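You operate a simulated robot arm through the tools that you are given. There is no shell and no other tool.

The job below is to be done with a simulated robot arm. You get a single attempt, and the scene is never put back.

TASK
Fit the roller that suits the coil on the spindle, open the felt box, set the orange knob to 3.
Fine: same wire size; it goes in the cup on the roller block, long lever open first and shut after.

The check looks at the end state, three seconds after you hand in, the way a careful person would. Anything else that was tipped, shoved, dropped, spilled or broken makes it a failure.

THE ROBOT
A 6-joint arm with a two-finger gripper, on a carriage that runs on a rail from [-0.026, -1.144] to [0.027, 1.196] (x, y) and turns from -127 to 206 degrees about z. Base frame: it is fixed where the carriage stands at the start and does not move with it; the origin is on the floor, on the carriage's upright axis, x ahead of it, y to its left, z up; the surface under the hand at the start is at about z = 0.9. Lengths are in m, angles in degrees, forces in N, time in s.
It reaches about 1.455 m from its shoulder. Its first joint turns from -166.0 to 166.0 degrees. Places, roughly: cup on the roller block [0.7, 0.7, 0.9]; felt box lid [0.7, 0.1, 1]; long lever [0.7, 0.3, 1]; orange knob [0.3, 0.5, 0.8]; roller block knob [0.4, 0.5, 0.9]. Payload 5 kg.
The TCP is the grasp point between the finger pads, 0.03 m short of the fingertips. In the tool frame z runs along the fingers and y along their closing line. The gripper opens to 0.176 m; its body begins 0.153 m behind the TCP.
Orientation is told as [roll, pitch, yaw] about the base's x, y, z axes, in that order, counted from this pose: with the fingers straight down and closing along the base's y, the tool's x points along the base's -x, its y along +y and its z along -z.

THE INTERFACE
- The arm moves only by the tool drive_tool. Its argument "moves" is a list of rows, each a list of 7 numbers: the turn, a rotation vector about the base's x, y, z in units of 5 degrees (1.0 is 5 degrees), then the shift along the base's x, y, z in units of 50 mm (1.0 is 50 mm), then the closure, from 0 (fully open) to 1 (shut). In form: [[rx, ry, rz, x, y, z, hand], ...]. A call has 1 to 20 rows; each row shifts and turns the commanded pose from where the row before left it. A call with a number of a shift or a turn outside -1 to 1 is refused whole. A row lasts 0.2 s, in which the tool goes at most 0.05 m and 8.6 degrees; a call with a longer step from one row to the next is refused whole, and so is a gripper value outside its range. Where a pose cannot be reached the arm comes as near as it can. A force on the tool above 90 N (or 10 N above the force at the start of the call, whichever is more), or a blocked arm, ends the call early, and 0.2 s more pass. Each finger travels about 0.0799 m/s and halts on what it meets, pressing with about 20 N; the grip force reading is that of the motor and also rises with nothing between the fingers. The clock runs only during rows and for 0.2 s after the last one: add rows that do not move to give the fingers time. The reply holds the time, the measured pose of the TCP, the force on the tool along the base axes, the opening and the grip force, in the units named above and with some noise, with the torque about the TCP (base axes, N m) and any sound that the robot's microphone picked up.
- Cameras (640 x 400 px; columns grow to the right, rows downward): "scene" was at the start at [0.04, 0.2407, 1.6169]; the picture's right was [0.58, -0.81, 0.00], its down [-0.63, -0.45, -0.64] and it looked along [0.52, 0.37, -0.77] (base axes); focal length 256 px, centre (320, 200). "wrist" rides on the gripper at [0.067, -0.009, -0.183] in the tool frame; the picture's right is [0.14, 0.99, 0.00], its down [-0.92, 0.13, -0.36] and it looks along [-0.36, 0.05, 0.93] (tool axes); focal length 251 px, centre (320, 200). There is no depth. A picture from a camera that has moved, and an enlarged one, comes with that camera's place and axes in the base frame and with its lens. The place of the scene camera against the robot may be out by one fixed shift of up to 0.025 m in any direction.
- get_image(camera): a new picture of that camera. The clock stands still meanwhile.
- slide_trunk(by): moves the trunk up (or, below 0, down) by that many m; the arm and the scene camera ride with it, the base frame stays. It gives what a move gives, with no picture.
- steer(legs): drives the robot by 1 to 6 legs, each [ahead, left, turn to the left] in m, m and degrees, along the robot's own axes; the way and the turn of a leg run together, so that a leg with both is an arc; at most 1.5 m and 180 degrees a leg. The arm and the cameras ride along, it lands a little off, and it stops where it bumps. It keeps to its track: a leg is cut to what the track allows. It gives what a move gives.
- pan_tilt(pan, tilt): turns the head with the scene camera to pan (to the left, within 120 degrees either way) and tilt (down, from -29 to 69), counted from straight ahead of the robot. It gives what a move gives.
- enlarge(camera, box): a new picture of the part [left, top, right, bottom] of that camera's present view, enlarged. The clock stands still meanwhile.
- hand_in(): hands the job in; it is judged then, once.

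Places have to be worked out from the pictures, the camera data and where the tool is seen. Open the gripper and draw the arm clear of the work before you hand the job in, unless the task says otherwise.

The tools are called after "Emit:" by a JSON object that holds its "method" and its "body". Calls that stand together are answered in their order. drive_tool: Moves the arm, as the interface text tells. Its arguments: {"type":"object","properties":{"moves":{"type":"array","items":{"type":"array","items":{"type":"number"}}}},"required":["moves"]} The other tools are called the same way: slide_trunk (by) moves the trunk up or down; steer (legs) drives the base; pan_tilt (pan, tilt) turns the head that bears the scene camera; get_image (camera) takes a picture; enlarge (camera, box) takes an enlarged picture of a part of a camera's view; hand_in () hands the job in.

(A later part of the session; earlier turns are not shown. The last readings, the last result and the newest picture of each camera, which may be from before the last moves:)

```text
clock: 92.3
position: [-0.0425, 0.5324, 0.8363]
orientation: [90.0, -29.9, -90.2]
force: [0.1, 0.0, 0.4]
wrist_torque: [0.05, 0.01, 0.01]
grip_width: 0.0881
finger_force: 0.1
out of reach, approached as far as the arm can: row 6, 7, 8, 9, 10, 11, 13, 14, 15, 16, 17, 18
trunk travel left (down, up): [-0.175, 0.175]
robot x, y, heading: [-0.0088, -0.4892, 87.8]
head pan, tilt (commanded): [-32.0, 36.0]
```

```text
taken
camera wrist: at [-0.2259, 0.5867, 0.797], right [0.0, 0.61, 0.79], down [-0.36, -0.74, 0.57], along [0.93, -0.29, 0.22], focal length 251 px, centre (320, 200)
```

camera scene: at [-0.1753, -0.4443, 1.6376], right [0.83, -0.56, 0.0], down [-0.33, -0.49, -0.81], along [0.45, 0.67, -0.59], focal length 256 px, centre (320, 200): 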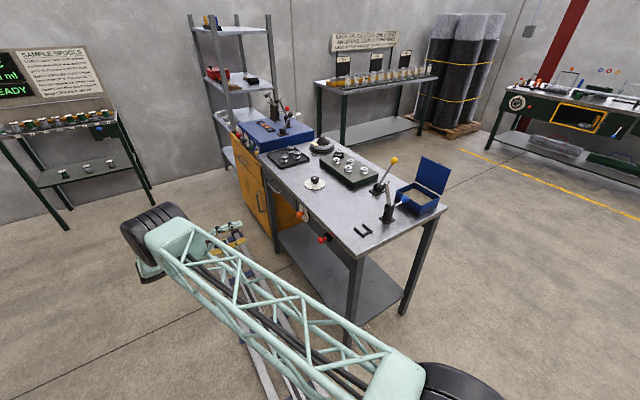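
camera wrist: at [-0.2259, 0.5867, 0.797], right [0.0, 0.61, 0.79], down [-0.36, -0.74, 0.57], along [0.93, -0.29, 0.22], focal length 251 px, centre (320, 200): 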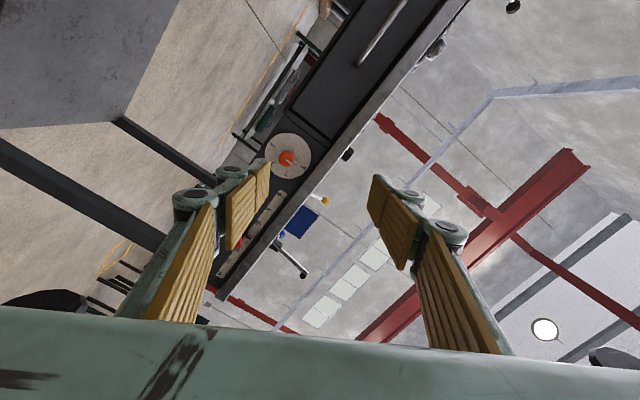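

The wrist runs out at about +115°, so I'll turn the knob in two grips of 90° each. I roll back now to the starting roll.

Emit:
{"method": "drive_tool", "body": {"moves": [[-1, 0, 0, 0, 0, 0, 0.5], [-1, 0, 0, 0, 0, 0, 0.5], [-1, 0, 0, 0, 0, 0, 0.5], [-1, 0, 0, 0, 0, 0, 0.5], [-1, 0, 0, 0, 0, 0, 0.5], [-1, 0, 0, 0, 0, 0, 0.5], [-1, 0, 0, 0, 0, 0, 0.5], [-1, 0, 0, 0, 0, 0, 0.5], [-1, 0, 0, 0, 0, 0, 0.5], [-1, 0, 0, 0, 0, 0, 0.5], [-1, 0, 0, 0, 0, 0, 0.5], [-1, 0, 0, 0, 0, 0, 0.5], [0, 0, 0, 0, 0, 0, 0.5]]}}

Emit:
{"method": "get_image", "body": {"camera": "wrist"}}

Emit:
{"method": "get_image", "body": {"camera": "scene"}}

```text
clock: 95.1
position: [-0.0427, 0.5317, 0.8379]
orientation: [138.2, -89.8, -138.3]
force: [0.1, 0.3, -0.3]
wrist_torque: [-0.05, 0.01, 0.02]
grip_width: 0.088
finger_force: 0.1
trunk travel left (down, up): [-0.175, 0.175]
robot x, y, heading: [-0.0141, -0.4895, 88.1]
head pan, tilt (commanded): [-32.0, 36.0]
```

```text
taken
camera wrist: at [-0.2254, 0.5239, 0.7715], right [0.0, 0.99, -0.14], down [-0.36, 0.13, 0.92], along [0.93, 0.05, 0.36], focal length 251 px, centre (320, 200)
```

wrist: 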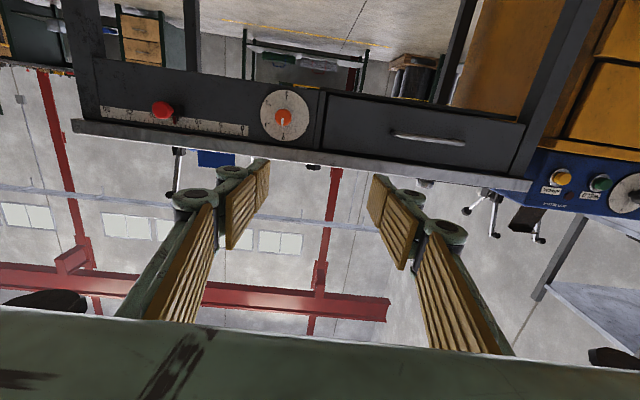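

```text
taken
camera scene: at [-0.1751, -0.4449, 1.6376], right [0.83, -0.56, 0.0], down [-0.33, -0.49, -0.81], along [0.45, 0.67, -0.59], focal length 256 px, centre (320, 200)
```

scene: 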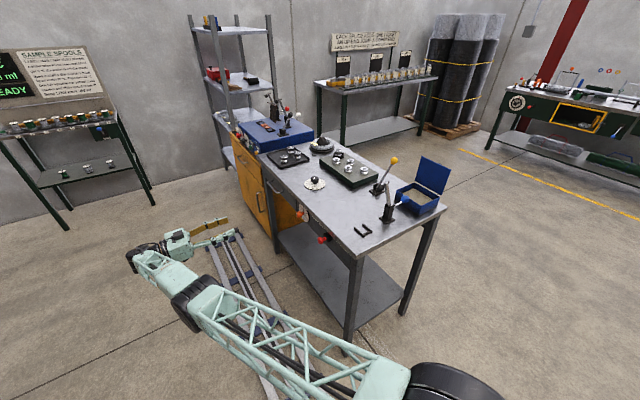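

Back at roll +90° with everything clear. I'll move in front of the knob to x ≈ 0.18 and then roll the other way in free air, to see whether the range from −90° to +90° is available there.

Emit:
{"method": "drive_tool", "body": {"moves": [[0, 0, 0, 0.6, -0.3, -0.1, 0.5], [0, 0, 0, 0.8, -0.3, -0.1, 0.5], [0, 0, 0, 0.8, -0.3, -0.1, 0.5], [0, 0, 0, 0.8, -0.3, -0.1, 0.5], [0, 0, 0, 0.8, -0.2, -0.1, 0.5], [0, 0, 0, 0.64, -0.15, -0.06, 0.5], [0, 0, 0, 0, 0, 0, 0.5]]}}

Emit:
{"method": "get_image", "body": {"camera": "wrist"}}

Emit:
{"method": "get_image", "body": {"camera": "scene"}}

```text
clock: 96.7
position: [0.0346, 0.5453, 0.8095]
orientation: [142.6, -89.8, -142.9]
force: [1.1, 1.2, 0.3]
wrist_torque: [-0.04, -0.02, -0.03]
grip_width: 0.0878
finger_force: 0.0
out of reach, approached as far as the arm can: row 1, 2, 3, 4, 5, 6
trunk travel left (down, up): [-0.175, 0.175]
robot x, y, heading: [-0.0111, -0.4929, 87.7]
head pan, tilt (commanded): [-32.0, 36.0]
```

```text
taken
camera wrist: at [-0.1481, 0.5374, 0.7424], right [0.0, 0.99, -0.14], down [-0.36, 0.13, 0.92], along [0.93, 0.05, 0.36], focal length 251 px, centre (320, 200)
```

wrist: 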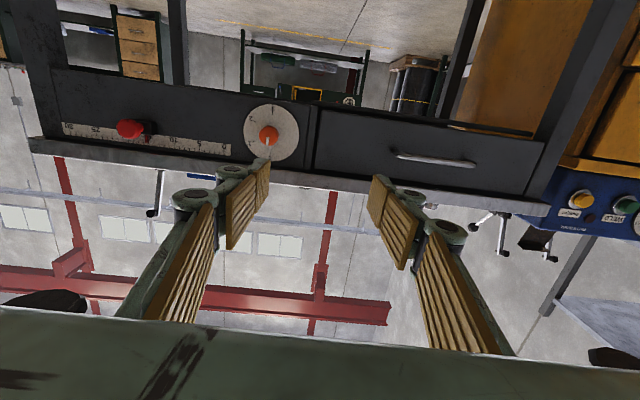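

```text
taken
camera scene: at [-0.175, -0.4448, 1.6376], right [0.83, -0.56, 0.0], down [-0.33, -0.49, -0.81], along [0.45, 0.67, -0.59], focal length 256 px, centre (320, 200)
```

scene: 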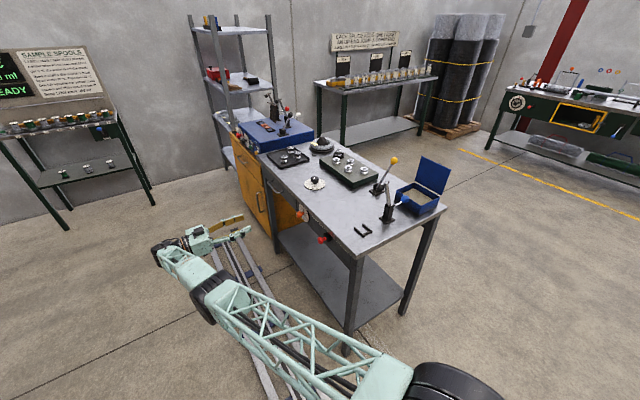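

The roll test seems to have flipped the wrist into another branch that limits its reach. I'll roll back to the original roll while retreating to a place I know was reachable.

Emit:
{"method": "drive_tool", "body": {"moves": [[-1, 0, 0, -0.1, -0.12, 0.05, 0.5], [-1, 0, 0, -0.1, -0.12, 0.05, 0.5], [-1, 0, 0, -0.1, -0.12, 0.05, 0.5], [-1, 0, 0, -0.1, -0.12, 0.05, 0.5], [-1, 0, 0, -0.1, -0.12, 0.05, 0.5], [-1, 0, 0, -0.1, -0.12, 0.05, 0.5], [-1, 0, 0, 0, -0.12, 0.05, 0.5], [-1, 0, 0, 0, -0.12, 0.05, 0.5], [-1, 0, 0, 0, -0.12, 0.05, 0.5], [-1, 0, 0, 0, -0.12, 0.05, 0.5], [-1, 0, 0, 0, -0.12, 0.05, 0.5], [-1, 0, 0, 0, -0.12, 0.05, 0.5], [-1, 0, 0, 0, -0.12, 0.05, 0.5], [-1, 0, 0, 0, -0.12, 0.05, 0.5], [-1, 0, 0, 0, -0.12, 0.05, 0.5], [-1, 0, 0, 0, -0.12, 0.05, 0.5], [-1, 0, 0, 0, 0, 0, 0.5], [-1, 0, 0, 0, 0, 0, 0.5], [0, 0, 0, 0, 0, 0, 0.5]]}}

Emit:
{"method": "get_image", "body": {"camera": "scene"}}

Emit:
{"method": "get_image", "body": {"camera": "wrist"}}

```text
clock: 100.7
position: [-0.0212, 0.5322, 0.8188]
orientation: [-90.1, -0.1, 90.1]
force: [0.0, -0.4, -0.4]
wrist_torque: [0.0, -0.01, -0.01]
grip_width: 0.0881
finger_force: 0.0
out of reach, approached as far as the arm can: row 1, 2, 3, 4, 5, 6, 7, 8, 9, 10, 11, 12, 13, 14, 15, 16
trunk travel left (down, up): [-0.175, 0.175]
robot x, y, heading: [-0.0094, -0.49, 88.1]
head pan, tilt (commanded): [-32.0, 36.0]
```

```text
taken
camera scene: at [-0.1751, -0.4449, 1.6376], right [0.83, -0.56, 0.0], down [-0.33, -0.49, -0.81], along [0.45, 0.67, -0.59], focal length 256 px, centre (320, 200)
```

scene: 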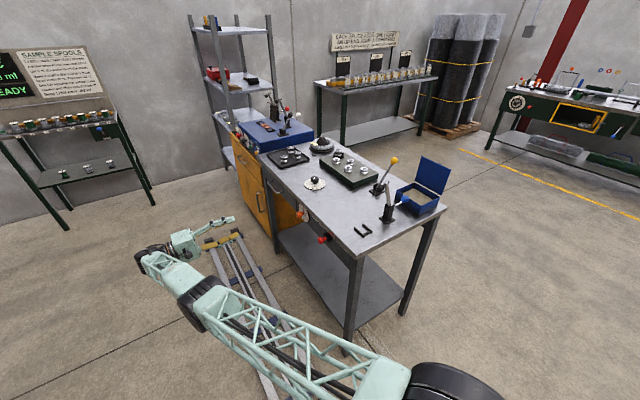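

```text
taken
camera wrist: at [-0.2044, 0.4665, 0.828], right [0.0, -0.14, -0.99], down [-0.36, 0.92, -0.13], along [0.93, 0.36, -0.05], focal length 251 px, centre (320, 200)
```

wrist: 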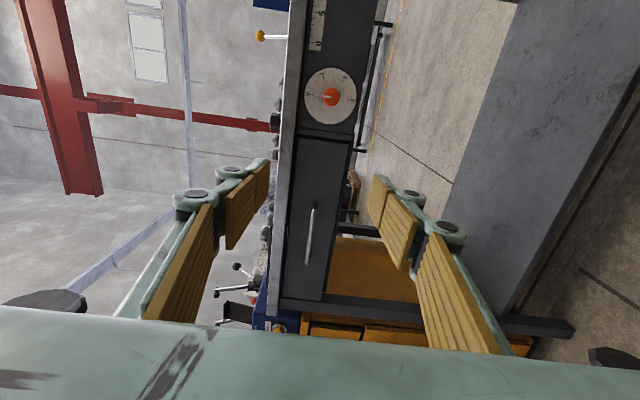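

I can't tell which way the arm is folded, so I zoom into the scene view to look at the elbow and wrist.

Emit:
{"method": "enlarge", "body": {"camera": "scene", "box": [100, 190, 500, 400]}}

```text
1.60 times, centred on (300, 295) of scene
camera zoom: at [-0.1751, -0.4449, 1.6376], right [0.83, -0.56, 0.0], down [-0.33, -0.49, -0.81], along [0.45, 0.67, -0.59], focal length 410 px, centre (352, 48)
```

zoom: 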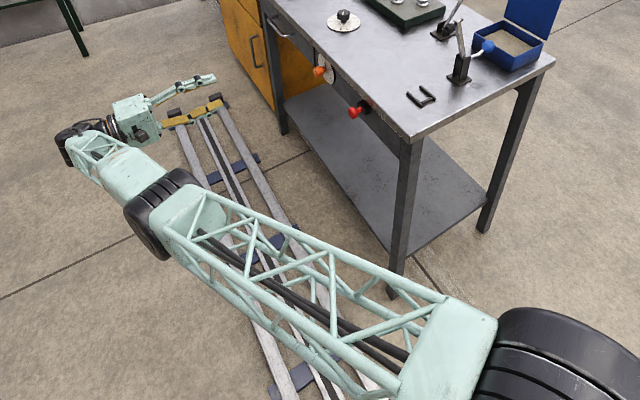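

The arm is stretched straight from shoulder to wrist, a singular pose, and small inward steps couldn't unbend it. I'll try larger steps directly back along the arm toward the shoulder, in free air.

Emit:
{"method": "drive_tool", "body": {"moves": [[0, 0, 0, 0.1, -0.85, 0.5, 0.5], [0, 0, 0, 0.1, -0.85, 0.5, 0.5], [0, 0, 0, 0, -0.8, 0.5, 0.5], [0, 0, 0, 0, -0.8, 0.5, 0.5], [0, 0, 0, 0, 0, 0, 0.5]]}}

Emit:
{"method": "get_image", "body": {"camera": "scene"}}

```text
clock: 101.9
position: [-0.0213, 0.5321, 0.8185]
orientation: [-90.1, -0.2, 90.0]
force: [0.5, 0.4, 0.0]
wrist_torque: [0.01, -0.02, -0.02]
grip_width: 0.0881
finger_force: 0.0
out of reach, approached as far as the arm can: row 1, 2, 3, 4
trunk travel left (down, up): [-0.175, 0.175]
robot x, y, heading: [-0.0137, -0.4918, 87.9]
head pan, tilt (commanded): [-32.0, 36.0]
```

```text
taken
camera scene: at [-0.1751, -0.4449, 1.6376], right [0.83, -0.56, 0.0], down [-0.33, -0.49, -0.81], along [0.45, 0.67, -0.59], focal length 256 px, centre (320, 200)
```

scene: 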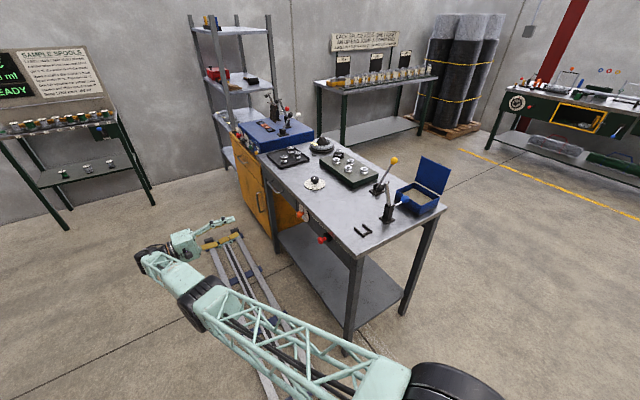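

Still stuck at the straight-arm singularity. A sideways (tangential) move downward should fold the elbow the proper way, so I'll try a few steps down and slightly inward in free air.

Emit:
{"method": "drive_tool", "body": {"moves": [[0, 0, 0, 0.1, -0.35, -0.85, 0.5], [0, 0, 0, 0.1, -0.4, -0.85, 0.5], [0, 0, 0, 0.1, -0.45, -0.8, 0.5], [0, 0, 0, 0, 0, 0, 0.5]]}}

Emit:
{"method": "get_image", "body": {"camera": "scene"}}

```text
clock: 102.9
position: [-0.0084, 0.4865, 0.7125]
orientation: [-90.2, -0.2, 89.8]
force: [0.0, -0.1, 0.0]
wrist_torque: [0.0, 0.0, 0.03]
grip_width: 0.088
finger_force: 0.1
out of reach, approached as far as the arm can: row 2, 3
trunk travel left (down, up): [-0.175, 0.175]
robot x, y, heading: [-0.0111, -0.4938, 88.1]
head pan, tilt (commanded): [-32.0, 36.0]
```

```text
taken
camera scene: at [-0.175, -0.445, 1.6376], right [0.83, -0.56, 0.0], down [-0.33, -0.49, -0.81], along [0.45, 0.67, -0.59], focal length 256 px, centre (320, 200)
```

scene: 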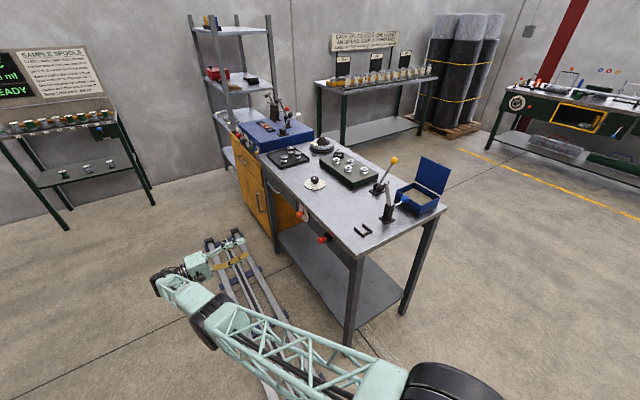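

It moved partly but still looks straight. I'll try the opposite tangential direction, upward with a slight inward component.

Emit:
{"method": "drive_tool", "body": {"moves": [[0, 0, 0, 0, 0.3, 0.9, 0.5], [0, 0, 0, 0, 0.2, 0.95, 0.5], [0, 0, 0, 0, 0.1, 0.95, 0.5], [0, 0, 0, 0, 0.0, 0.95, 0.5], [0, 0, 0, 0, 0.0, 0.95, 0.5], [0, 0, 0, 0, 0.0, 0.95, 0.5], [0, 0, 0, 0, 0, 0, 0.5]]}}

Emit:
{"method": "get_image", "body": {"camera": "scene"}}

```text
clock: 104.5
position: [-0.0191, 0.5222, 0.7913]
orientation: [-90.0, -0.1, 89.9]
force: [0.0, 0.1, -0.1]
wrist_torque: [0.01, -0.11, -0.04]
grip_width: 0.0877
finger_force: 0.0
out of reach, approached as far as the arm can: row 1, 2, 3, 4, 5, 6
trunk travel left (down, up): [-0.175, 0.175]
robot x, y, heading: [-0.0134, -0.4917, 88.1]
head pan, tilt (commanded): [-32.0, 36.0]
```

```text
taken
camera scene: at [-0.1753, -0.4446, 1.6376], right [0.83, -0.56, 0.0], down [-0.33, -0.49, -0.81], along [0.45, 0.67, -0.59], focal length 256 px, centre (320, 200)
```

scene: 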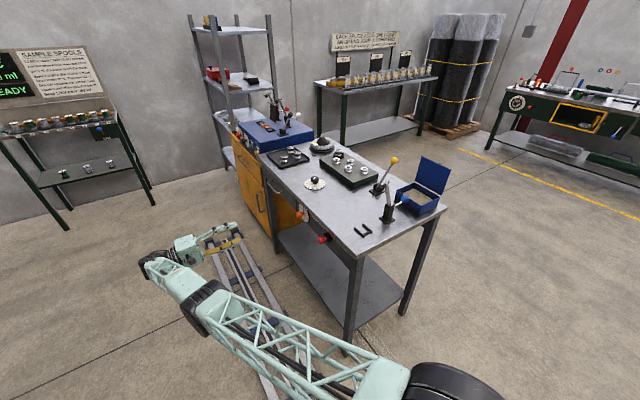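

The reached poses all lie on one sphere around the shoulder, so the elbow is pinned near straight. I'll test whether it can extend a little outward to pass through straight.

Emit:
{"method": "drive_tool", "body": {"moves": [[0, 0, 0, -0.16, 0.42, -0.22, 0.5], [0, 0, 0, -0.16, 0.42, -0.22, 0.5], [0, 0, 0, 0, 0, 0, 0.5]]}}

```text
clock: 105.3
position: [-0.0204, 0.5243, 0.7888]
orientation: [-90.0, -0.2, 90.0]
force: [0.4, -0.2, 0.6]
wrist_torque: [0.01, 0.04, 0.04]
grip_width: 0.0882
finger_force: 0.1
out of reach, approached as far as the arm can: row 1, 2
trunk travel left (down, up): [-0.175, 0.175]
robot x, y, heading: [-0.0114, -0.4922, 88.0]
head pan, tilt (commanded): [-32.0, 36.0]
```

It's exactly straight, so I'll swing the straight arm down along its own arc. A least-effort solution shares that motion with the elbow and should bend it the right way; the space in front of the bench is free down there.

Emit:
{"method": "drive_tool", "body": {"moves": [[0, 0, 0, 0.132, -0.371, -0.86, 0.5], [0, 0, 0, 0.142, -0.399, -0.85, 0.5], [0, 0, 0, 0.154, -0.433, -0.834, 0.5], [0, 0, 0, 0.167, -0.469, -0.81, 0.5], [0, 0, 0, 0.178, -0.499, -0.79, 0.5], [0, 0, 0, 0, 0, 0, 0.5]]}}

Emit:
{"method": "get_image", "body": {"camera": "scene"}}

```text
clock: 106.7
position: [0.0163, 0.415, 0.5759]
orientation: [-90.1, -0.1, 90.0]
force: [0.6, -0.6, -0.1]
wrist_torque: [-0.01, -0.05, 0.03]
grip_width: 0.0879
finger_force: 0.2
trunk travel left (down, up): [-0.175, 0.175]
robot x, y, heading: [-0.0104, -0.4903, 87.9]
head pan, tilt (commanded): [-32.0, 36.0]
```

```text
taken
camera scene: at [-0.1751, -0.4448, 1.6376], right [0.83, -0.56, 0.0], down [-0.33, -0.49, -0.81], along [0.45, 0.67, -0.59], focal length 256 px, centre (320, 200)
```

scene: 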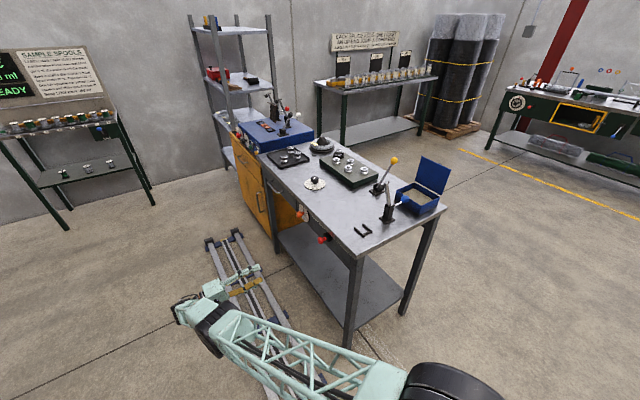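

All steps were accepted. Now I try moving inward, toward the shoulder, from here.

Emit:
{"method": "drive_tool", "body": {"moves": [[0, 0, 0, 0.1, -0.4, -0.1, 0.5], [0, 0, 0, 0.1, -0.5, 0.0, 0.5], [0, 0, 0, 0.1, -0.5, 0.1, 0.5], [0, 0, 0, 0, 0, 0, 0.5]]}}

```text
clock: 107.7
position: [0.0336, 0.3456, 0.5799]
orientation: [-90.1, -0.1, 90.0]
force: [0.2, -0.7, 0.0]
wrist_torque: [0.0, -0.01, -0.02]
grip_width: 0.0881
finger_force: 0.0
trunk travel left (down, up): [-0.175, 0.175]
robot x, y, heading: [-0.0146, -0.4923, 87.9]
head pan, tilt (commanded): [-32.0, 36.0]
```

It bends now. I'll raise the hand to knob height while staying inward.

Emit:
{"method": "drive_tool", "body": {"moves": [[0, 0, 0, -0.1, 0, 0.8, 0.5], [0, 0, 0, -0.1, 0, 0.8, 0.5], [0, 0, 0, -0.1, 0, 0.8, 0.5], [0, 0, 0, -0.1, 0, 0.8, 0.5], [0, 0, 0, 0, 0, 0.8, 0.5], [0, 0, 0, 0, 0, 0.6, 0.5], [0, 0, 0, 0, 0, 0, 0.5]]}}

Emit:
{"method": "get_image", "body": {"camera": "scene"}}

Emit:
{"method": "get_image", "body": {"camera": "wrist"}}

```text
clock: 109.3
position: [0.0118, 0.3503, 0.811]
orientation: [-90.1, -0.1, 90.1]
force: [0.5, 0.0, 0.7]
wrist_torque: [0.04, 0.09, 0.03]
grip_width: 0.0879
finger_force: 0.0
trunk travel left (down, up): [-0.175, 0.175]
robot x, y, heading: [-0.0122, -0.4906, 87.9]
head pan, tilt (commanded): [-32.0, 36.0]
```

```text
taken
camera scene: at [-0.1749, -0.4452, 1.6376], right [0.83, -0.56, 0.0], down [-0.33, -0.49, -0.81], along [0.45, 0.67, -0.59], focal length 256 px, centre (320, 200)
```

scene: 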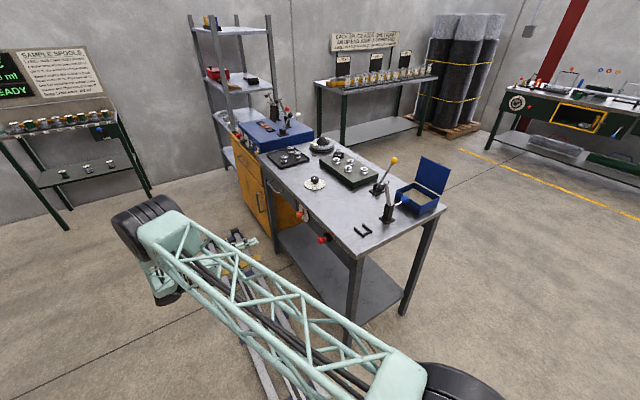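

```text
taken
camera wrist: at [-0.1713, 0.2839, 0.8203], right [0.0, -0.14, -0.99], down [-0.36, 0.92, -0.13], along [0.93, 0.36, -0.05], focal length 251 px, centre (320, 200)
```

wrist: 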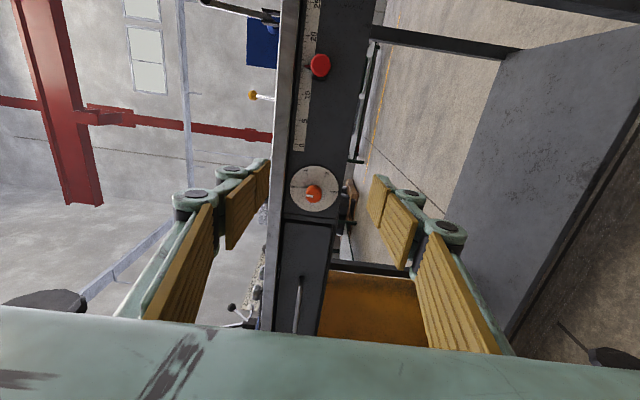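

The elbow is folded the right way again and all looks fine. I'll move in front of the knob to x ≈ 0.19, y ≈ 0.454, z ≈ 0.809.

Emit:
{"method": "drive_tool", "body": {"moves": [[0, 0, 0, 0.4, 0.5, 0, 0.5], [0, 0, 0, 0.5, 0.5, 0, 0.5], [0, 0, 0, 0.6, 0.5, 0, 0.5], [0, 0, 0, 0.7, 0.4, 0, 0.5], [0, 0, 0, 0.7, 0.18, 0, 0.5], [0, 0, 0, 0.66, 0, 0, 0.5], [0, 0, 0, 0, 0, 0, 0.5]]}}

Emit:
{"method": "get_image", "body": {"camera": "wrist"}}

```text
clock: 110.9
position: [0.1914, 0.4535, 0.8086]
orientation: [-90.0, -0.2, 90.1]
force: [0.2, 0.4, -0.3]
wrist_torque: [-0.02, 0.03, 0.0]
grip_width: 0.088
finger_force: 0.1
trunk travel left (down, up): [-0.175, 0.175]
robot x, y, heading: [-0.0125, -0.4934, 87.9]
head pan, tilt (commanded): [-32.0, 36.0]
```

```text
taken
camera wrist: at [0.0079, 0.3882, 0.8181], right [0.0, -0.14, -0.99], down [-0.36, 0.92, -0.13], along [0.93, 0.36, -0.05], focal length 251 px, centre (320, 200)
```

wrist: 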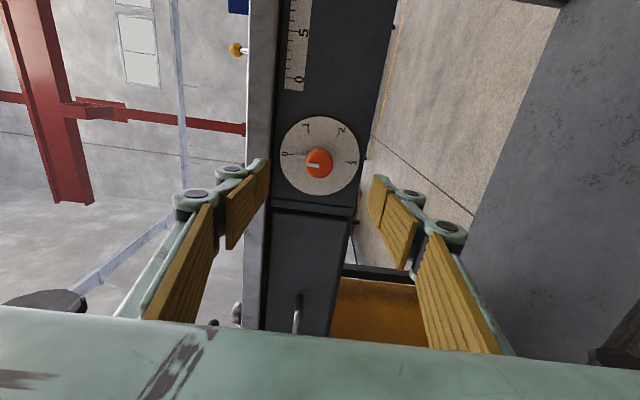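

I zoom in to refine the knob's position from this distance.

Emit:
{"method": "enlarge", "body": {"camera": "wrist", "box": [260, 100, 380, 220]}}

```text
3.33 times, centred on (320, 160) of wrist
camera zoom: at [0.0079, 0.3882, 0.8181], right [0.0, -0.14, -0.99], down [-0.36, 0.92, -0.13], along [0.93, 0.36, -0.05], focal length 838 px, centre (320, 333)
```

zoom: 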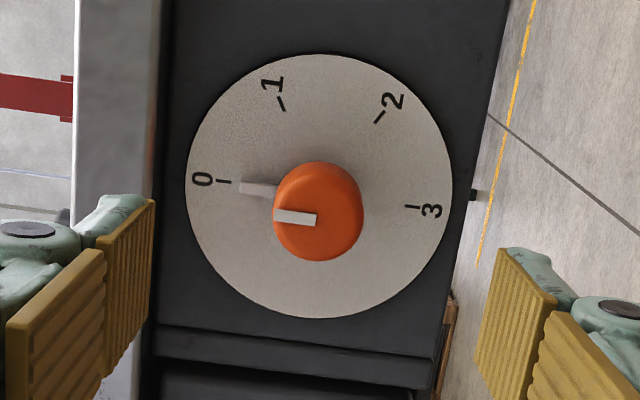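

The tool axis is within about 2 mm of the knob's axis. I'll narrow the fingers to about 53 mm, nudge 1.5 mm in −y, and approach until the pads flank the knob head at TCP x ≈ 0.275.

Emit:
{"method": "drive_tool", "body": {"moves": [[0, 0, 0, 0, -0.03, 0, 0.7], [0, 0, 0, 0.4, 0, 0, 0.7], [0, 0, 0, 0.4, 0, 0, 0.7], [0, 0, 0, 0.4, 0, 0, 0.7], [0, 0, 0, 0.4, 0, 0, 0.7], [0, 0, 0, 0, 0, 0, 0.7]]}}

Emit:
{"method": "get_image", "body": {"camera": "wrist"}}

Emit:
{"method": "enlarge", "body": {"camera": "wrist", "box": [240, 100, 400, 260]}}

Emit:
{"method": "enlarge", "body": {"camera": "scene", "box": [230, 170, 350, 270]}}

```text
clock: 112.3
position: [0.2716, 0.4498, 0.8096]
orientation: [-90.0, -0.1, 90.1]
force: [1.0, 0.0, 0.1]
wrist_torque: [0.0, -0.03, 0.04]
grip_width: 0.0527
finger_force: 0.1
trunk travel left (down, up): [-0.175, 0.175]
robot x, y, heading: [-0.0132, -0.4922, 87.8]
head pan, tilt (commanded): [-32.0, 36.0]
```

```text
taken
camera wrist: at [0.0888, 0.3836, 0.8205], right [0.0, -0.14, -0.99], down [-0.36, 0.92, -0.13], along [0.93, 0.36, -0.05], focal length 251 px, centre (320, 200)
```

wrist: 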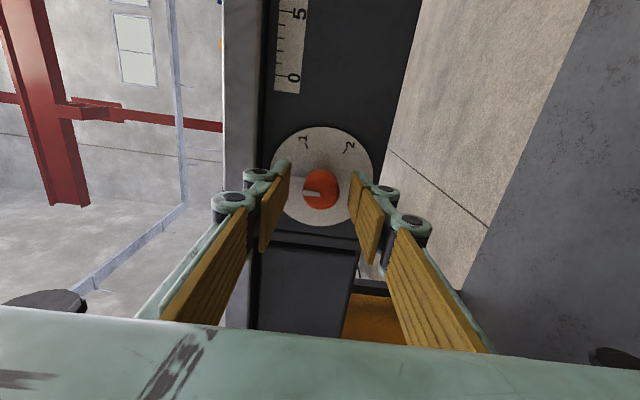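

```text
2.50 times, centred on (320, 180) of wrist
camera zoom: at [0.0888, 0.3836, 0.8205], right [0.0, -0.14, -0.99], down [-0.36, 0.92, -0.13], along [0.93, 0.36, -0.05], focal length 629 px, centre (320, 250)
```

zoom: 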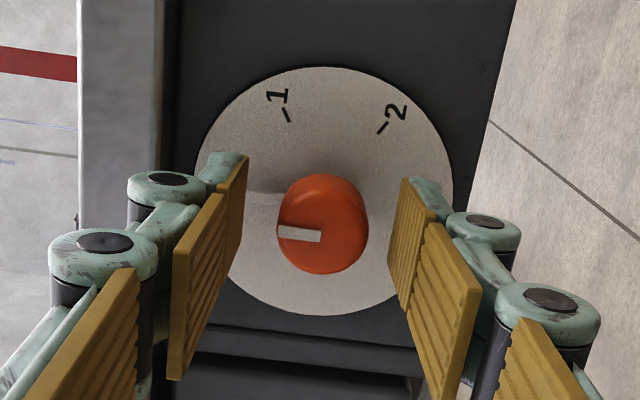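

```text
4.00 times, centred on (290, 220) of scene
camera zoom: at [-0.1749, -0.4449, 1.6376], right [0.83, -0.56, 0.0], down [-0.33, -0.49, -0.81], along [0.45, 0.67, -0.59], focal length 1025 px, centre (440, 120)
```

zoom: 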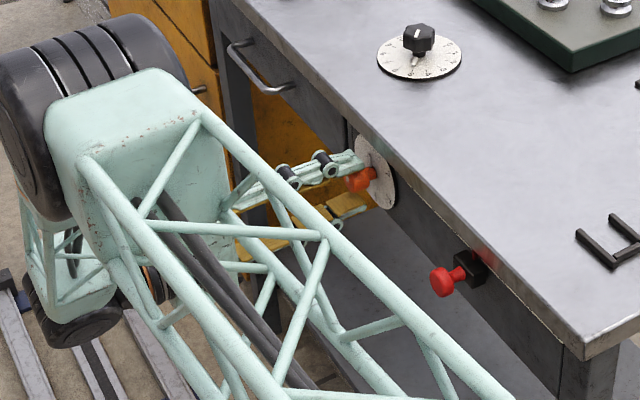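

Triangulation puts the knob face at x ≈ 0.276 on the axis (0.451, 0.8105), so the pads already overlap the head by about 26 mm. I'll close on it.

Emit:
{"method": "drive_tool", "body": {"moves": [[0, 0, 0, 0, 0.01, 0, 0.78], [0, 0, 0, 0, 0, 0, 0.87], [0, 0, 0, 0, 0, 0, 0.9], [0, 0, 0, 0, 0, 0, 0.9]]}}

Emit:
{"method": "enlarge", "body": {"camera": "wrist", "box": [240, 100, 400, 260]}}

```text
clock: 113.3
position: [0.2724, 0.4502, 0.8091]
orientation: [-90.0, 0.0, 90.1]
force: [1.7, 0.6, -11.4]
wrist_torque: [-0.02, 0.37, 0.11]
grip_width: 0.0308
finger_force: 44.4
trunk travel left (down, up): [-0.175, 0.175]
robot x, y, heading: [-0.0112, -0.4925, 87.8]
head pan, tilt (commanded): [-32.0, 36.0]
```

```text
2.50 times, centred on (320, 180) of wrist
camera zoom: at [0.0885, 0.3836, 0.8191], right [0.0, -0.14, -0.99], down [-0.36, 0.92, -0.13], along [0.93, 0.36, -0.05], focal length 629 px, centre (320, 250)
```

zoom: 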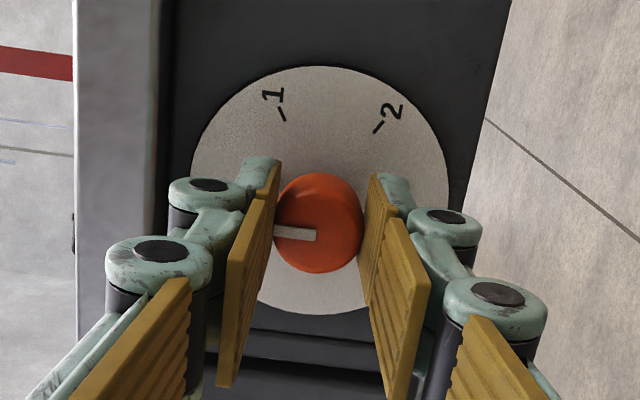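

The knob is gripped at 30.8 mm. I'll ease 1 mm down and turn +15° about x as a test.

Emit:
{"method": "drive_tool", "body": {"moves": [[0, 0, 0, 0, 0, -0.02, 0.9], [1, 0, 0, 0, 0, 0, 0.9], [1, 0, 0, 0, 0, 0, 0.9], [1, 0, 0, 0, 0, 0, 0.9], [0, 0, 0, 0, 0, 0, 0.9]]}}

Emit:
{"method": "enlarge", "body": {"camera": "wrist", "box": [240, 100, 400, 260]}}

```text
clock: 114.5
position: [0.2706, 0.4499, 0.808]
orientation: [-90.0, -15.1, 90.0]
force: [2.8, -3.0, -22.5]
wrist_torque: [-0.08, 0.6, 0.09]
grip_width: 0.0304
finger_force: 45.3
trunk travel left (down, up): [-0.175, 0.175]
robot x, y, heading: [-0.0114, -0.4903, 87.5]
head pan, tilt (commanded): [-32.0, 36.0]
```

```text
2.50 times, centred on (320, 180) of wrist
camera zoom: at [0.0884, 0.3837, 0.8003], right [0.0, 0.12, -0.99], down [-0.36, 0.92, 0.12], along [0.93, 0.36, 0.04], focal length 629 px, centre (320, 250)
```

zoom: 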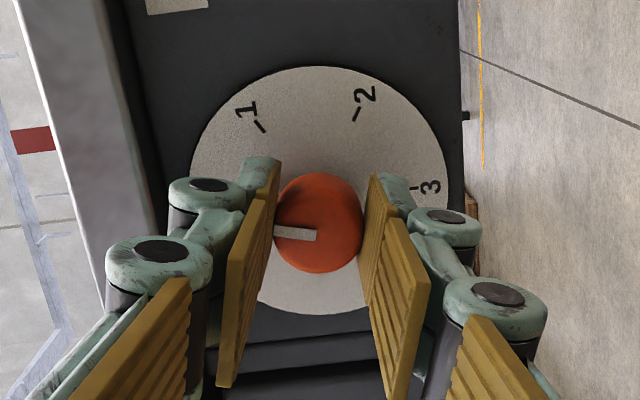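

The knob turns with the hand: its mark stays fixed to the gripper while the dial rotates in view. I'll ease another 1.5 mm down for the −22 N load and continue to +55°.

Emit:
{"method": "drive_tool", "body": {"moves": [[0, 0, 0, 0, 0, -0.03, 0.9], [1, 0, 0, 0, 0, 0, 0.9], [1, 0, 0, 0, 0, 0, 0.9], [1, 0, 0, 0, 0, 0, 0.9], [1, 0, 0, 0, 0, 0, 0.9], [0, 0, 0, 0, 0, 0, 0.9]]}}

```text
clock: 115.9
position: [0.2712, 0.4507, 0.8059]
orientation: [-90.0, -35.0, 90.1]
force: [9.3, 11.0, -24.5]
wrist_torque: [-0.11, 0.68, 0.36]
grip_width: 0.0303
finger_force: 44.6
trunk travel left (down, up): [-0.175, 0.175]
robot x, y, heading: [-0.0092, -0.489, 87.9]
head pan, tilt (commanded): [-32.0, 36.0]
```

The load persists at −24 N in z. I'll look at how the knob sits between the pads before going on.

Emit:
{"method": "enlarge", "body": {"camera": "wrist", "box": [240, 100, 400, 260]}}

Emit:
{"method": "enlarge", "body": {"camera": "scene", "box": [270, 180, 350, 260]}}

```text
2.50 times, centred on (320, 180) of wrist
camera zoom: at [0.0885, 0.3912, 0.7764], right [0.0, 0.46, -0.89], down [-0.36, 0.83, 0.43], along [0.93, 0.32, 0.17], focal length 629 px, centre (320, 250)
```

zoom: 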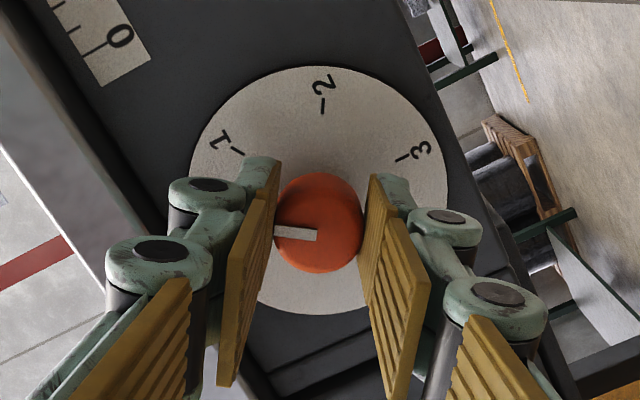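

```text
5.00 times, centred on (310, 220) of scene
camera zoom: at [-0.1742, -0.4427, 1.6376], right [0.83, -0.56, 0.0], down [-0.33, -0.49, -0.81], along [0.45, 0.67, -0.59], focal length 1281 px, centre (370, 100)
```

zoom: 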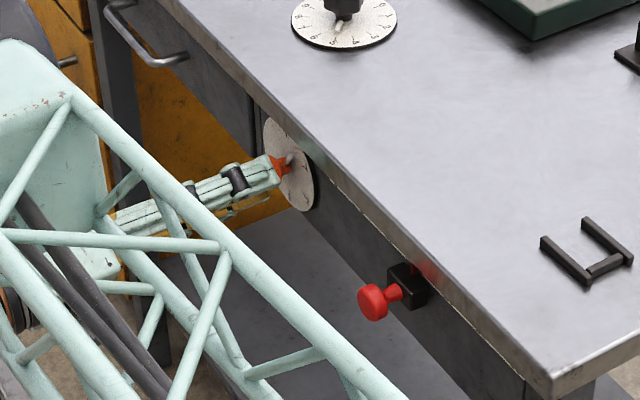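

The force always points along the closing line and turns with the hand, so the hand is off-centre along that line. I'll shift 2 mm along it, in direction (0, 0.57, −0.82), and see whether the force falls.

Emit:
{"method": "drive_tool", "body": {"moves": [[0, 0, 0, 0, 0.023, -0.033, 0.9], [0, 0, 0, 0, 0, 0, 0.9], [0, 0, 0, 0, 0, 0, 0.9]]}}

```text
clock: 116.7
position: [0.2702, 0.4515, 0.8067]
orientation: [-90.1, -35.1, 90.0]
force: [12.3, 3.2, -11.8]
wrist_torque: [-0.03, 0.39, -0.19]
grip_width: 0.0302
finger_force: 44.7
trunk travel left (down, up): [-0.175, 0.175]
robot x, y, heading: [-0.0132, -0.4931, 87.9]
head pan, tilt (commanded): [-32.0, 36.0]
```

The force halved. I'll shift another 1.5 mm the same way, then continue the turn to +75°.

Emit:
{"method": "drive_tool", "body": {"moves": [[0, 0, 0, 0, 0.017, -0.025, 0.9], [1, 0, 0, 0, 0, 0, 0.9], [1, 0, 0, 0, 0, 0, 0.9], [1, 0, 0, 0, 0, 0, 0.9], [1, 0, 0, 0, 0, 0, 0.9], [0, 0, 0, 0, 0, 0, 0.9]]}}

```text
clock: 118.1
position: [0.2713, 0.452, 0.8047]
orientation: [-90.0, -55.2, 90.1]
force: [7.7, -12.9, -3.7]
wrist_torque: [0.07, 0.05, -0.43]
grip_width: 0.0303
finger_force: 45.1
trunk travel left (down, up): [-0.175, 0.175]
robot x, y, heading: [-0.0137, -0.4905, 87.9]
head pan, tilt (commanded): [-32.0, 36.0]
```

Forces are small now, with the knob turned about 55°. I'll continue to about 90° in two parts, watching for reach limits.

Emit:
{"method": "drive_tool", "body": {"moves": [[1, 0, 0, 0, -0.015, 0.01, 0.9], [1, 0, 0, 0, 0, 0, 0.9], [1, 0, 0, 0, 0, 0, 0.9], [1, 0, 0, 0, 0, 0, 0.9], [0, 0, 0, 0, 0, 0, 0.9]]}}

Emit:
{"method": "enlarge", "body": {"camera": "wrist", "box": [240, 100, 400, 260]}}

```text
clock: 119.3
position: [0.2713, 0.4533, 0.8029]
orientation: [-90.1, -75.2, 90.2]
force: [15.0, 21.5, -5.5]
wrist_torque: [-0.09, 0.34, 0.55]
grip_width: 0.0305
finger_force: 45.4
trunk travel left (down, up): [-0.175, 0.175]
robot x, y, heading: [-0.0141, -0.4914, 87.7]
head pan, tilt (commanded): [-32.0, 36.0]
```

```text
2.50 times, centred on (320, 180) of wrist
camera zoom: at [0.0881, 0.4276, 0.7431], right [0.0, 0.92, -0.39], down [-0.36, 0.36, 0.86], along [0.93, 0.14, 0.33], focal length 629 px, centre (320, 250)
```

zoom: 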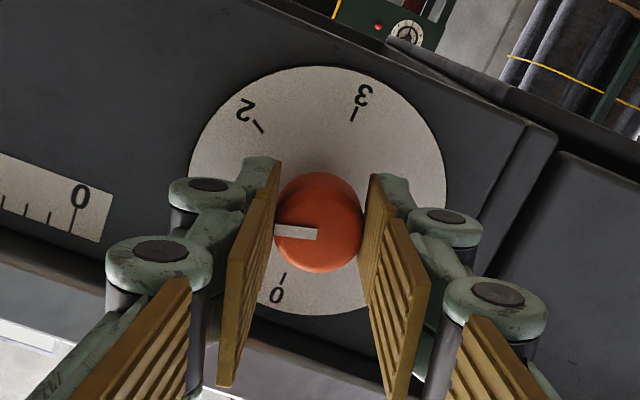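

The knob is at about +75°, between 1 and 2. I'll go on to +95°.

Emit:
{"method": "drive_tool", "body": {"moves": [[1, 0, 0, 0, 0.02, 0, 0.9], [1, 0, 0, 0, 0.01, 0, 0.9], [1, 0, 0, 0, 0, 0, 0.9], [1, 0, 0, 0, 0, 0, 0.9], [0, 0, 0, 0, 0, 0, 0.9]]}}

Emit:
{"method": "enlarge", "body": {"camera": "wrist", "box": [240, 100, 400, 260]}}

```text
clock: 120.5
position: [0.2714, 0.4546, 0.8043]
orientation: [90.7, -84.8, -90.7]
force: [16.7, 37.7, 2.2]
wrist_torque: [-0.19, 0.06, 0.95]
grip_width: 0.0305
finger_force: 44.7
trunk travel left (down, up): [-0.175, 0.175]
robot x, y, heading: [-0.01, -0.4883, 88.0]
head pan, tilt (commanded): [-32.0, 36.0]
```

```text
2.50 times, centred on (320, 180) of wrist
camera zoom: at [0.0879, 0.4522, 0.7377], right [0.0, 1.0, -0.05], down [-0.36, 0.04, 0.93], along [0.93, 0.02, 0.36], focal length 629 px, centre (320, 250)
```

zoom: 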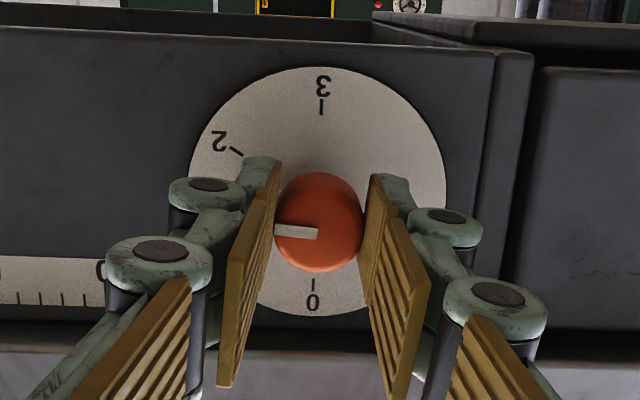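

The knob is at about +95°. I'll release it here and check that it stays before rolling the hand back for a second grip.

Emit:
{"method": "drive_tool", "body": {"moves": [[0, 0, 0, 0, 0, 0, 0.8], [0, 0, 0, 0, 0, 0, 0.7], [0, 0, 0, 0, 0, 0, 0.7], [0, 0, 0, 0, 0, 0, 0.7]]}}

Emit:
{"method": "enlarge", "body": {"camera": "wrist", "box": [240, 100, 400, 260]}}

```text
clock: 121.5
position: [0.2715, 0.4528, 0.8039]
orientation: [90.8, -84.9, -90.9]
force: [0.0, 0.6, 0.2]
wrist_torque: [-0.01, -0.01, -0.01]
grip_width: 0.0529
finger_force: 0.1
trunk travel left (down, up): [-0.175, 0.175]
robot x, y, heading: [-0.0124, -0.4916, 87.8]
head pan, tilt (commanded): [-32.0, 36.0]
```

```text
2.50 times, centred on (320, 180) of wrist
camera zoom: at [0.0878, 0.4504, 0.7377], right [0.0, 1.0, -0.05], down [-0.36, 0.05, 0.93], along [0.93, 0.02, 0.36], focal length 629 px, centre (320, 250)
```

zoom: 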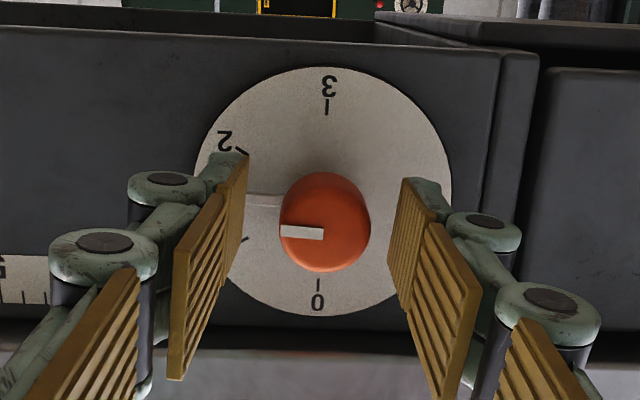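

The knob stays put, with its pointer midway between 1 and 2. I'll roll the hand back 90° with the fingers open around the knob.

Emit:
{"method": "drive_tool", "body": {"moves": [[-1, 0, 0, 0, 0.03, 0, 0.7], [-1, 0, 0, 0, 0, 0, 0.7], [-1, 0, 0, 0, 0, 0, 0.7], [-1, 0, 0, 0, 0, 0, 0.7], [-1, 0, 0, 0, 0, 0, 0.7], [-1, 0, 0, 0, 0, 0, 0.7], [-1, 0, 0, 0, 0, 0, 0.7], [-1, 0, 0, 0, 0, 0, 0.7], [-1, 0, 0, 0, 0, 0, 0.7], [-1, 0, 0, 0, 0, 0, 0.7], [-1, 0, 0, 0, 0, 0, 0.7], [-1, 0, 0, 0, 0, 0, 0.7], [-1, 0, 0, 0, 0, 0, 0.7], [-1, 0, 0, 0, 0, 0, 0.7], [-1, 0, 0, 0, 0, 0, 0.7], [-1, 0, 0, 0, 0, 0, 0.7], [-1, 0, 0, 0, 0, 0, 0.7], [-1, 0, 0, 0, 0, 0, 0.7], [0, 0, 0, 0, 0, 0, 0.7]]}}

Emit:
{"method": "enlarge", "body": {"camera": "wrist", "box": [240, 100, 400, 260]}}

```text
clock: 125.5
position: [0.271, 0.4553, 0.8069]
orientation: [-90.0, -5.1, 90.1]
force: [0.0, -0.3, -0.2]
wrist_torque: [-0.01, -0.02, -0.01]
grip_width: 0.053
finger_force: 0.1
trunk travel left (down, up): [-0.175, 0.175]
robot x, y, heading: [-0.0119, -0.4936, 87.7]
head pan, tilt (commanded): [-32.0, 36.0]
```

```text
2.50 times, centred on (320, 180) of wrist
camera zoom: at [0.0878, 0.3876, 0.8094], right [0.0, -0.05, -1.0], down [-0.36, 0.93, -0.05], along [0.93, 0.36, -0.02], focal length 629 px, centre (320, 250)
```

zoom: 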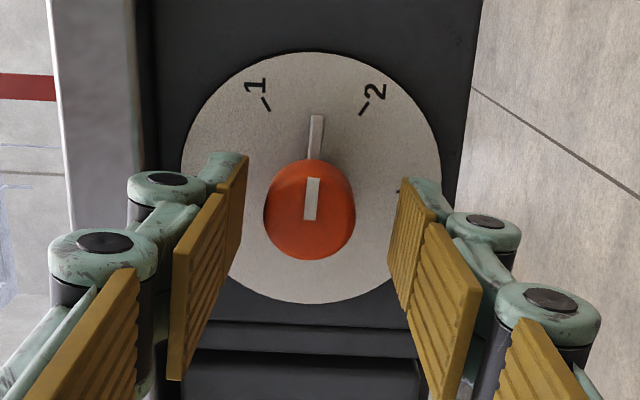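

The improved estimate of the knob's axis is (0.4552, 0.8088), with its face nearer x ≈ 0.295. I'll move 10 mm further in and 2 mm up for a better second grip, then close.

Emit:
{"method": "drive_tool", "body": {"moves": [[0, 0, 0, 0, 0, 0.046, 0.7], [0, 0, 0, 0.2, 0, 0, 0.7], [0, 0, 0, 0, 0, 0, 0.7]]}}

Emit:
{"method": "enlarge", "body": {"camera": "wrist", "box": [240, 100, 400, 260]}}

```text
clock: 126.3
position: [0.2815, 0.4557, 0.8072]
orientation: [-90.0, -5.2, 90.2]
force: [1.1, -0.1, 0.5]
wrist_torque: [-0.02, 0.02, 0.01]
grip_width: 0.0526
finger_force: 0.1
trunk travel left (down, up): [-0.175, 0.175]
robot x, y, heading: [-0.014, -0.4924, 87.9]
head pan, tilt (commanded): [-32.0, 36.0]
```

```text
2.50 times, centred on (320, 180) of wrist
camera zoom: at [0.0976, 0.3885, 0.8101], right [0.0, -0.05, -1.0], down [-0.36, 0.93, -0.05], along [0.93, 0.36, -0.02], focal length 629 px, centre (320, 250)
```

zoom: 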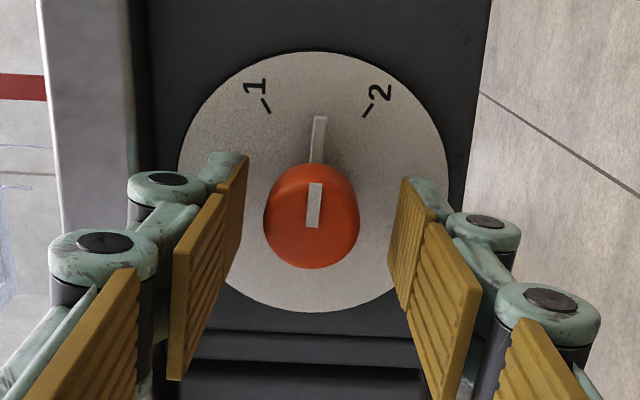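

The knob face is on the axis in y and about 2 mm high in z. I'll nudge up 2 mm and close.

Emit:
{"method": "drive_tool", "body": {"moves": [[0, 0, 0, 0, 0, 0.04, 0.7], [0, 0, 0, 0, 0, 0, 0.8], [0, 0, 0, 0, 0, 0, 0.87], [0, 0, 0, 0, 0, 0, 0.9], [0, 0, 0, 0, 0, 0, 0.9]]}}

Emit:
{"method": "enlarge", "body": {"camera": "wrist", "box": [240, 100, 400, 260]}}

```text
clock: 127.5
position: [0.2804, 0.455, 0.8089]
orientation: [-90.0, -5.0, 90.1]
force: [0.9, 1.0, 0.8]
wrist_torque: [0.03, -0.01, 0.01]
grip_width: 0.0309
finger_force: 45.0
trunk travel left (down, up): [-0.175, 0.175]
robot x, y, heading: [-0.014, -0.4896, 87.9]
head pan, tilt (commanded): [-32.0, 36.0]
```

```text
2.50 times, centred on (320, 180) of wrist
camera zoom: at [0.0976, 0.388, 0.8129], right [0.0, -0.05, -1.0], down [-0.36, 0.93, -0.05], along [0.93, 0.36, -0.02], focal length 629 px, centre (320, 250)
```

zoom: 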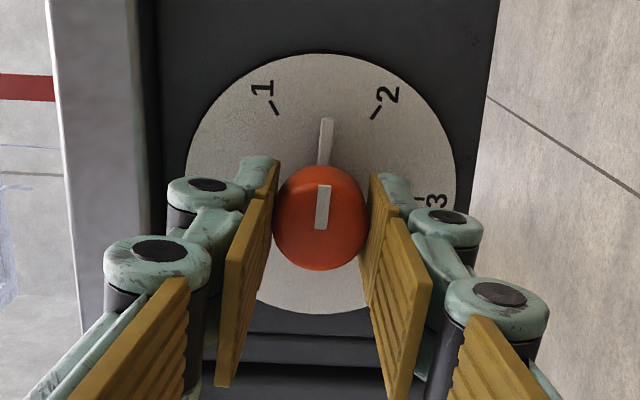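

The second grip is centred, with almost no force. I'll now turn on by +40° and check.

Emit:
{"method": "drive_tool", "body": {"moves": [[1, 0, 0, 0, 0, 0, 0.9], [1, 0, 0, 0, 0, 0, 0.9], [1, 0, 0, 0, 0, 0, 0.9], [1, 0, 0, 0, 0, 0, 0.9], [1, 0, 0, 0, 0, 0, 0.9], [1, 0, 0, 0, 0, 0, 0.9], [1, 0, 0, 0, 0, 0, 0.9], [1, 0, 0, 0, 0, 0, 0.9], [0, 0, 0, 0, 0, 0, 0.9]]}}

Emit:
{"method": "enlarge", "body": {"camera": "wrist", "box": [240, 100, 400, 260]}}

```text
clock: 129.5
position: [0.2815, 0.4551, 0.8096]
orientation: [-90.1, -45.2, 90.1]
force: [-7.0, -5.0, -1.3]
wrist_torque: [0.01, -0.05, -0.13]
grip_width: 0.0313
finger_force: 44.5
trunk travel left (down, up): [-0.175, 0.175]
robot x, y, heading: [-0.0105, -0.4917, 87.6]
head pan, tilt (commanded): [-32.0, 36.0]
```

```text
2.50 times, centred on (320, 180) of wrist
camera zoom: at [0.0976, 0.4017, 0.769], right [0.0, 0.61, -0.8], down [-0.36, 0.74, 0.56], along [0.93, 0.29, 0.22], focal length 629 px, centre (320, 250)
```

zoom: 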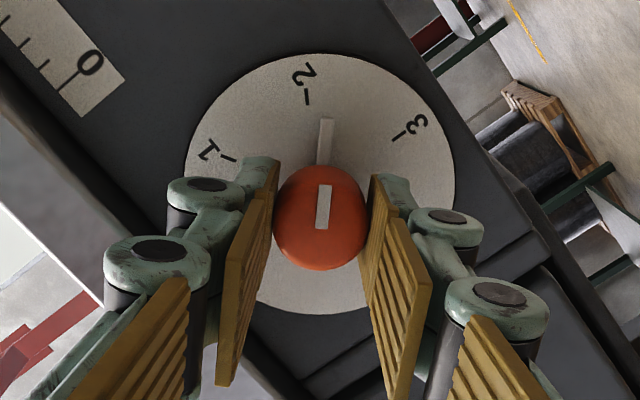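

The pointer has passed 2, and forces stay small. I'll turn on by another +40°.

Emit:
{"method": "drive_tool", "body": {"moves": [[1, 0, 0, 0, 0, 0, 0.9], [1, 0, 0, 0, 0, 0, 0.9], [1, 0, 0, 0, 0, 0, 0.9], [1, 0, 0, 0, 0, 0, 0.9], [1, 0, 0, 0, 0, 0, 0.9], [1, 0, 0, 0, 0, 0, 0.9], [1, 0, 0, 0, 0, 0, 0.9], [1, 0, 0, 0, 0, 0, 0.9], [0, 0, 0, 0, 0, 0, 0.9]]}}

Emit:
{"method": "enlarge", "body": {"camera": "wrist", "box": [240, 100, 400, 260]}}

```text
clock: 131.5
position: [0.2811, 0.4538, 0.8102]
orientation: [-90.7, -85.3, 90.8]
force: [-1.8, -2.9, -4.2]
wrist_torque: [0.0, 0.08, -0.12]
grip_width: 0.031
finger_force: 45.2
trunk travel left (down, up): [-0.175, 0.175]
robot x, y, heading: [-0.013, -0.4913, 87.7]
head pan, tilt (commanded): [-32.0, 36.0]
```

```text
2.50 times, centred on (320, 180) of wrist
camera zoom: at [0.0975, 0.4403, 0.7444], right [0.0, 0.98, -0.22], down [-0.36, 0.21, 0.91], along [0.93, 0.08, 0.35], focal length 629 px, centre (320, 250)
```

zoom: 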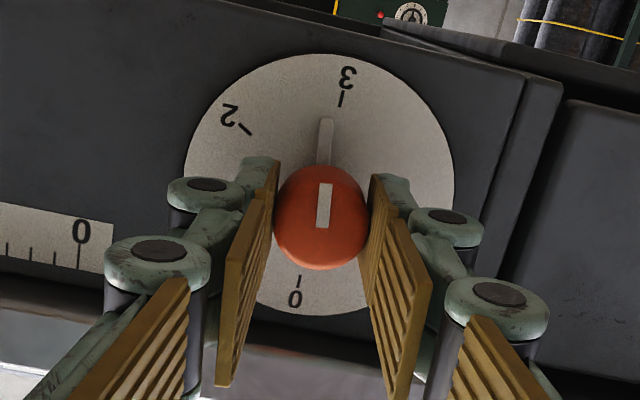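

The pointer is about 6–7° short of 3. I'll turn +5° more and inspect closely.

Emit:
{"method": "drive_tool", "body": {"moves": [[1, 0, 0, 0, 0, 0, 0.9], [0, 0, 0, 0, 0, 0, 0.9]]}}

Emit:
{"method": "enlarge", "body": {"camera": "wrist", "box": [270, 120, 370, 220]}}

```text
clock: 132.1
position: [0.2803, 0.4546, 0.8085]
orientation: [115.1, -89.9, -115.0]
force: [-1.7, 1.6, -3.1]
wrist_torque: [0.07, -0.05, 0.0]
grip_width: 0.0312
finger_force: 45.0
trunk travel left (down, up): [-0.175, 0.175]
robot x, y, heading: [-0.008, -0.4915, 87.6]
head pan, tilt (commanded): [-32.0, 36.0]
```

```text
4.00 times, centred on (320, 170) of wrist
camera zoom: at [0.0976, 0.446, 0.7433], right [0.0, 0.99, -0.14], down [-0.36, 0.13, 0.92], along [0.93, 0.05, 0.36], focal length 1006 px, centre (320, 320)
```

zoom: 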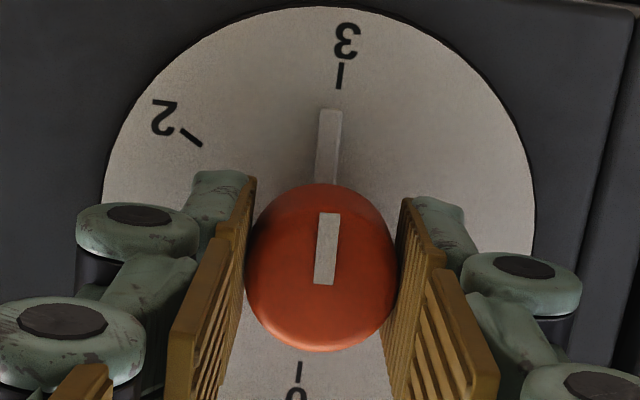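

The pointer is still about 3–4° short of the 3 mark, so I'll turn +3.5° more.

Emit:
{"method": "drive_tool", "body": {"moves": [[0.7, 0, 0, 0, 0, 0, 0.9], [0, 0, 0, 0, 0, 0, 0.9]]}}

Emit:
{"method": "enlarge", "body": {"camera": "wrist", "box": [270, 120, 370, 220]}}

```text
clock: 132.7
position: [0.2809, 0.4536, 0.8095]
orientation: [91.6, -86.3, -91.7]
force: [-4.0, -2.9, 1.6]
wrist_torque: [-0.37, -0.02, -0.13]
grip_width: 0.0312
finger_force: 45.2
trunk travel left (down, up): [-0.175, 0.175]
robot x, y, heading: [-0.0102, -0.491, 87.9]
head pan, tilt (commanded): [-32.0, 36.0]
```

```text
4.00 times, centred on (320, 170) of wrist
camera zoom: at [0.0976, 0.4501, 0.7429], right [0.0, 1.0, -0.07], down [-0.36, 0.07, 0.93], along [0.93, 0.03, 0.36], focal length 1006 px, centre (320, 320)
```

zoom: 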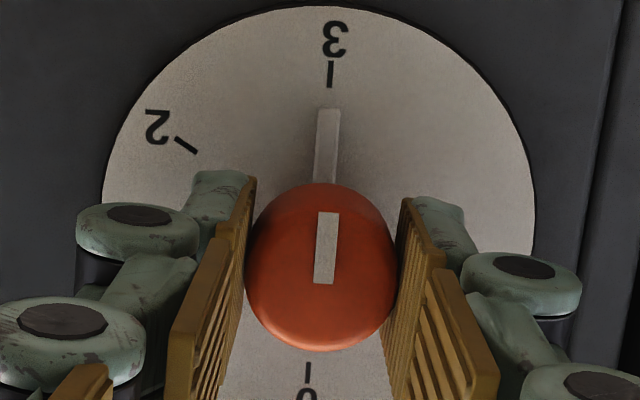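

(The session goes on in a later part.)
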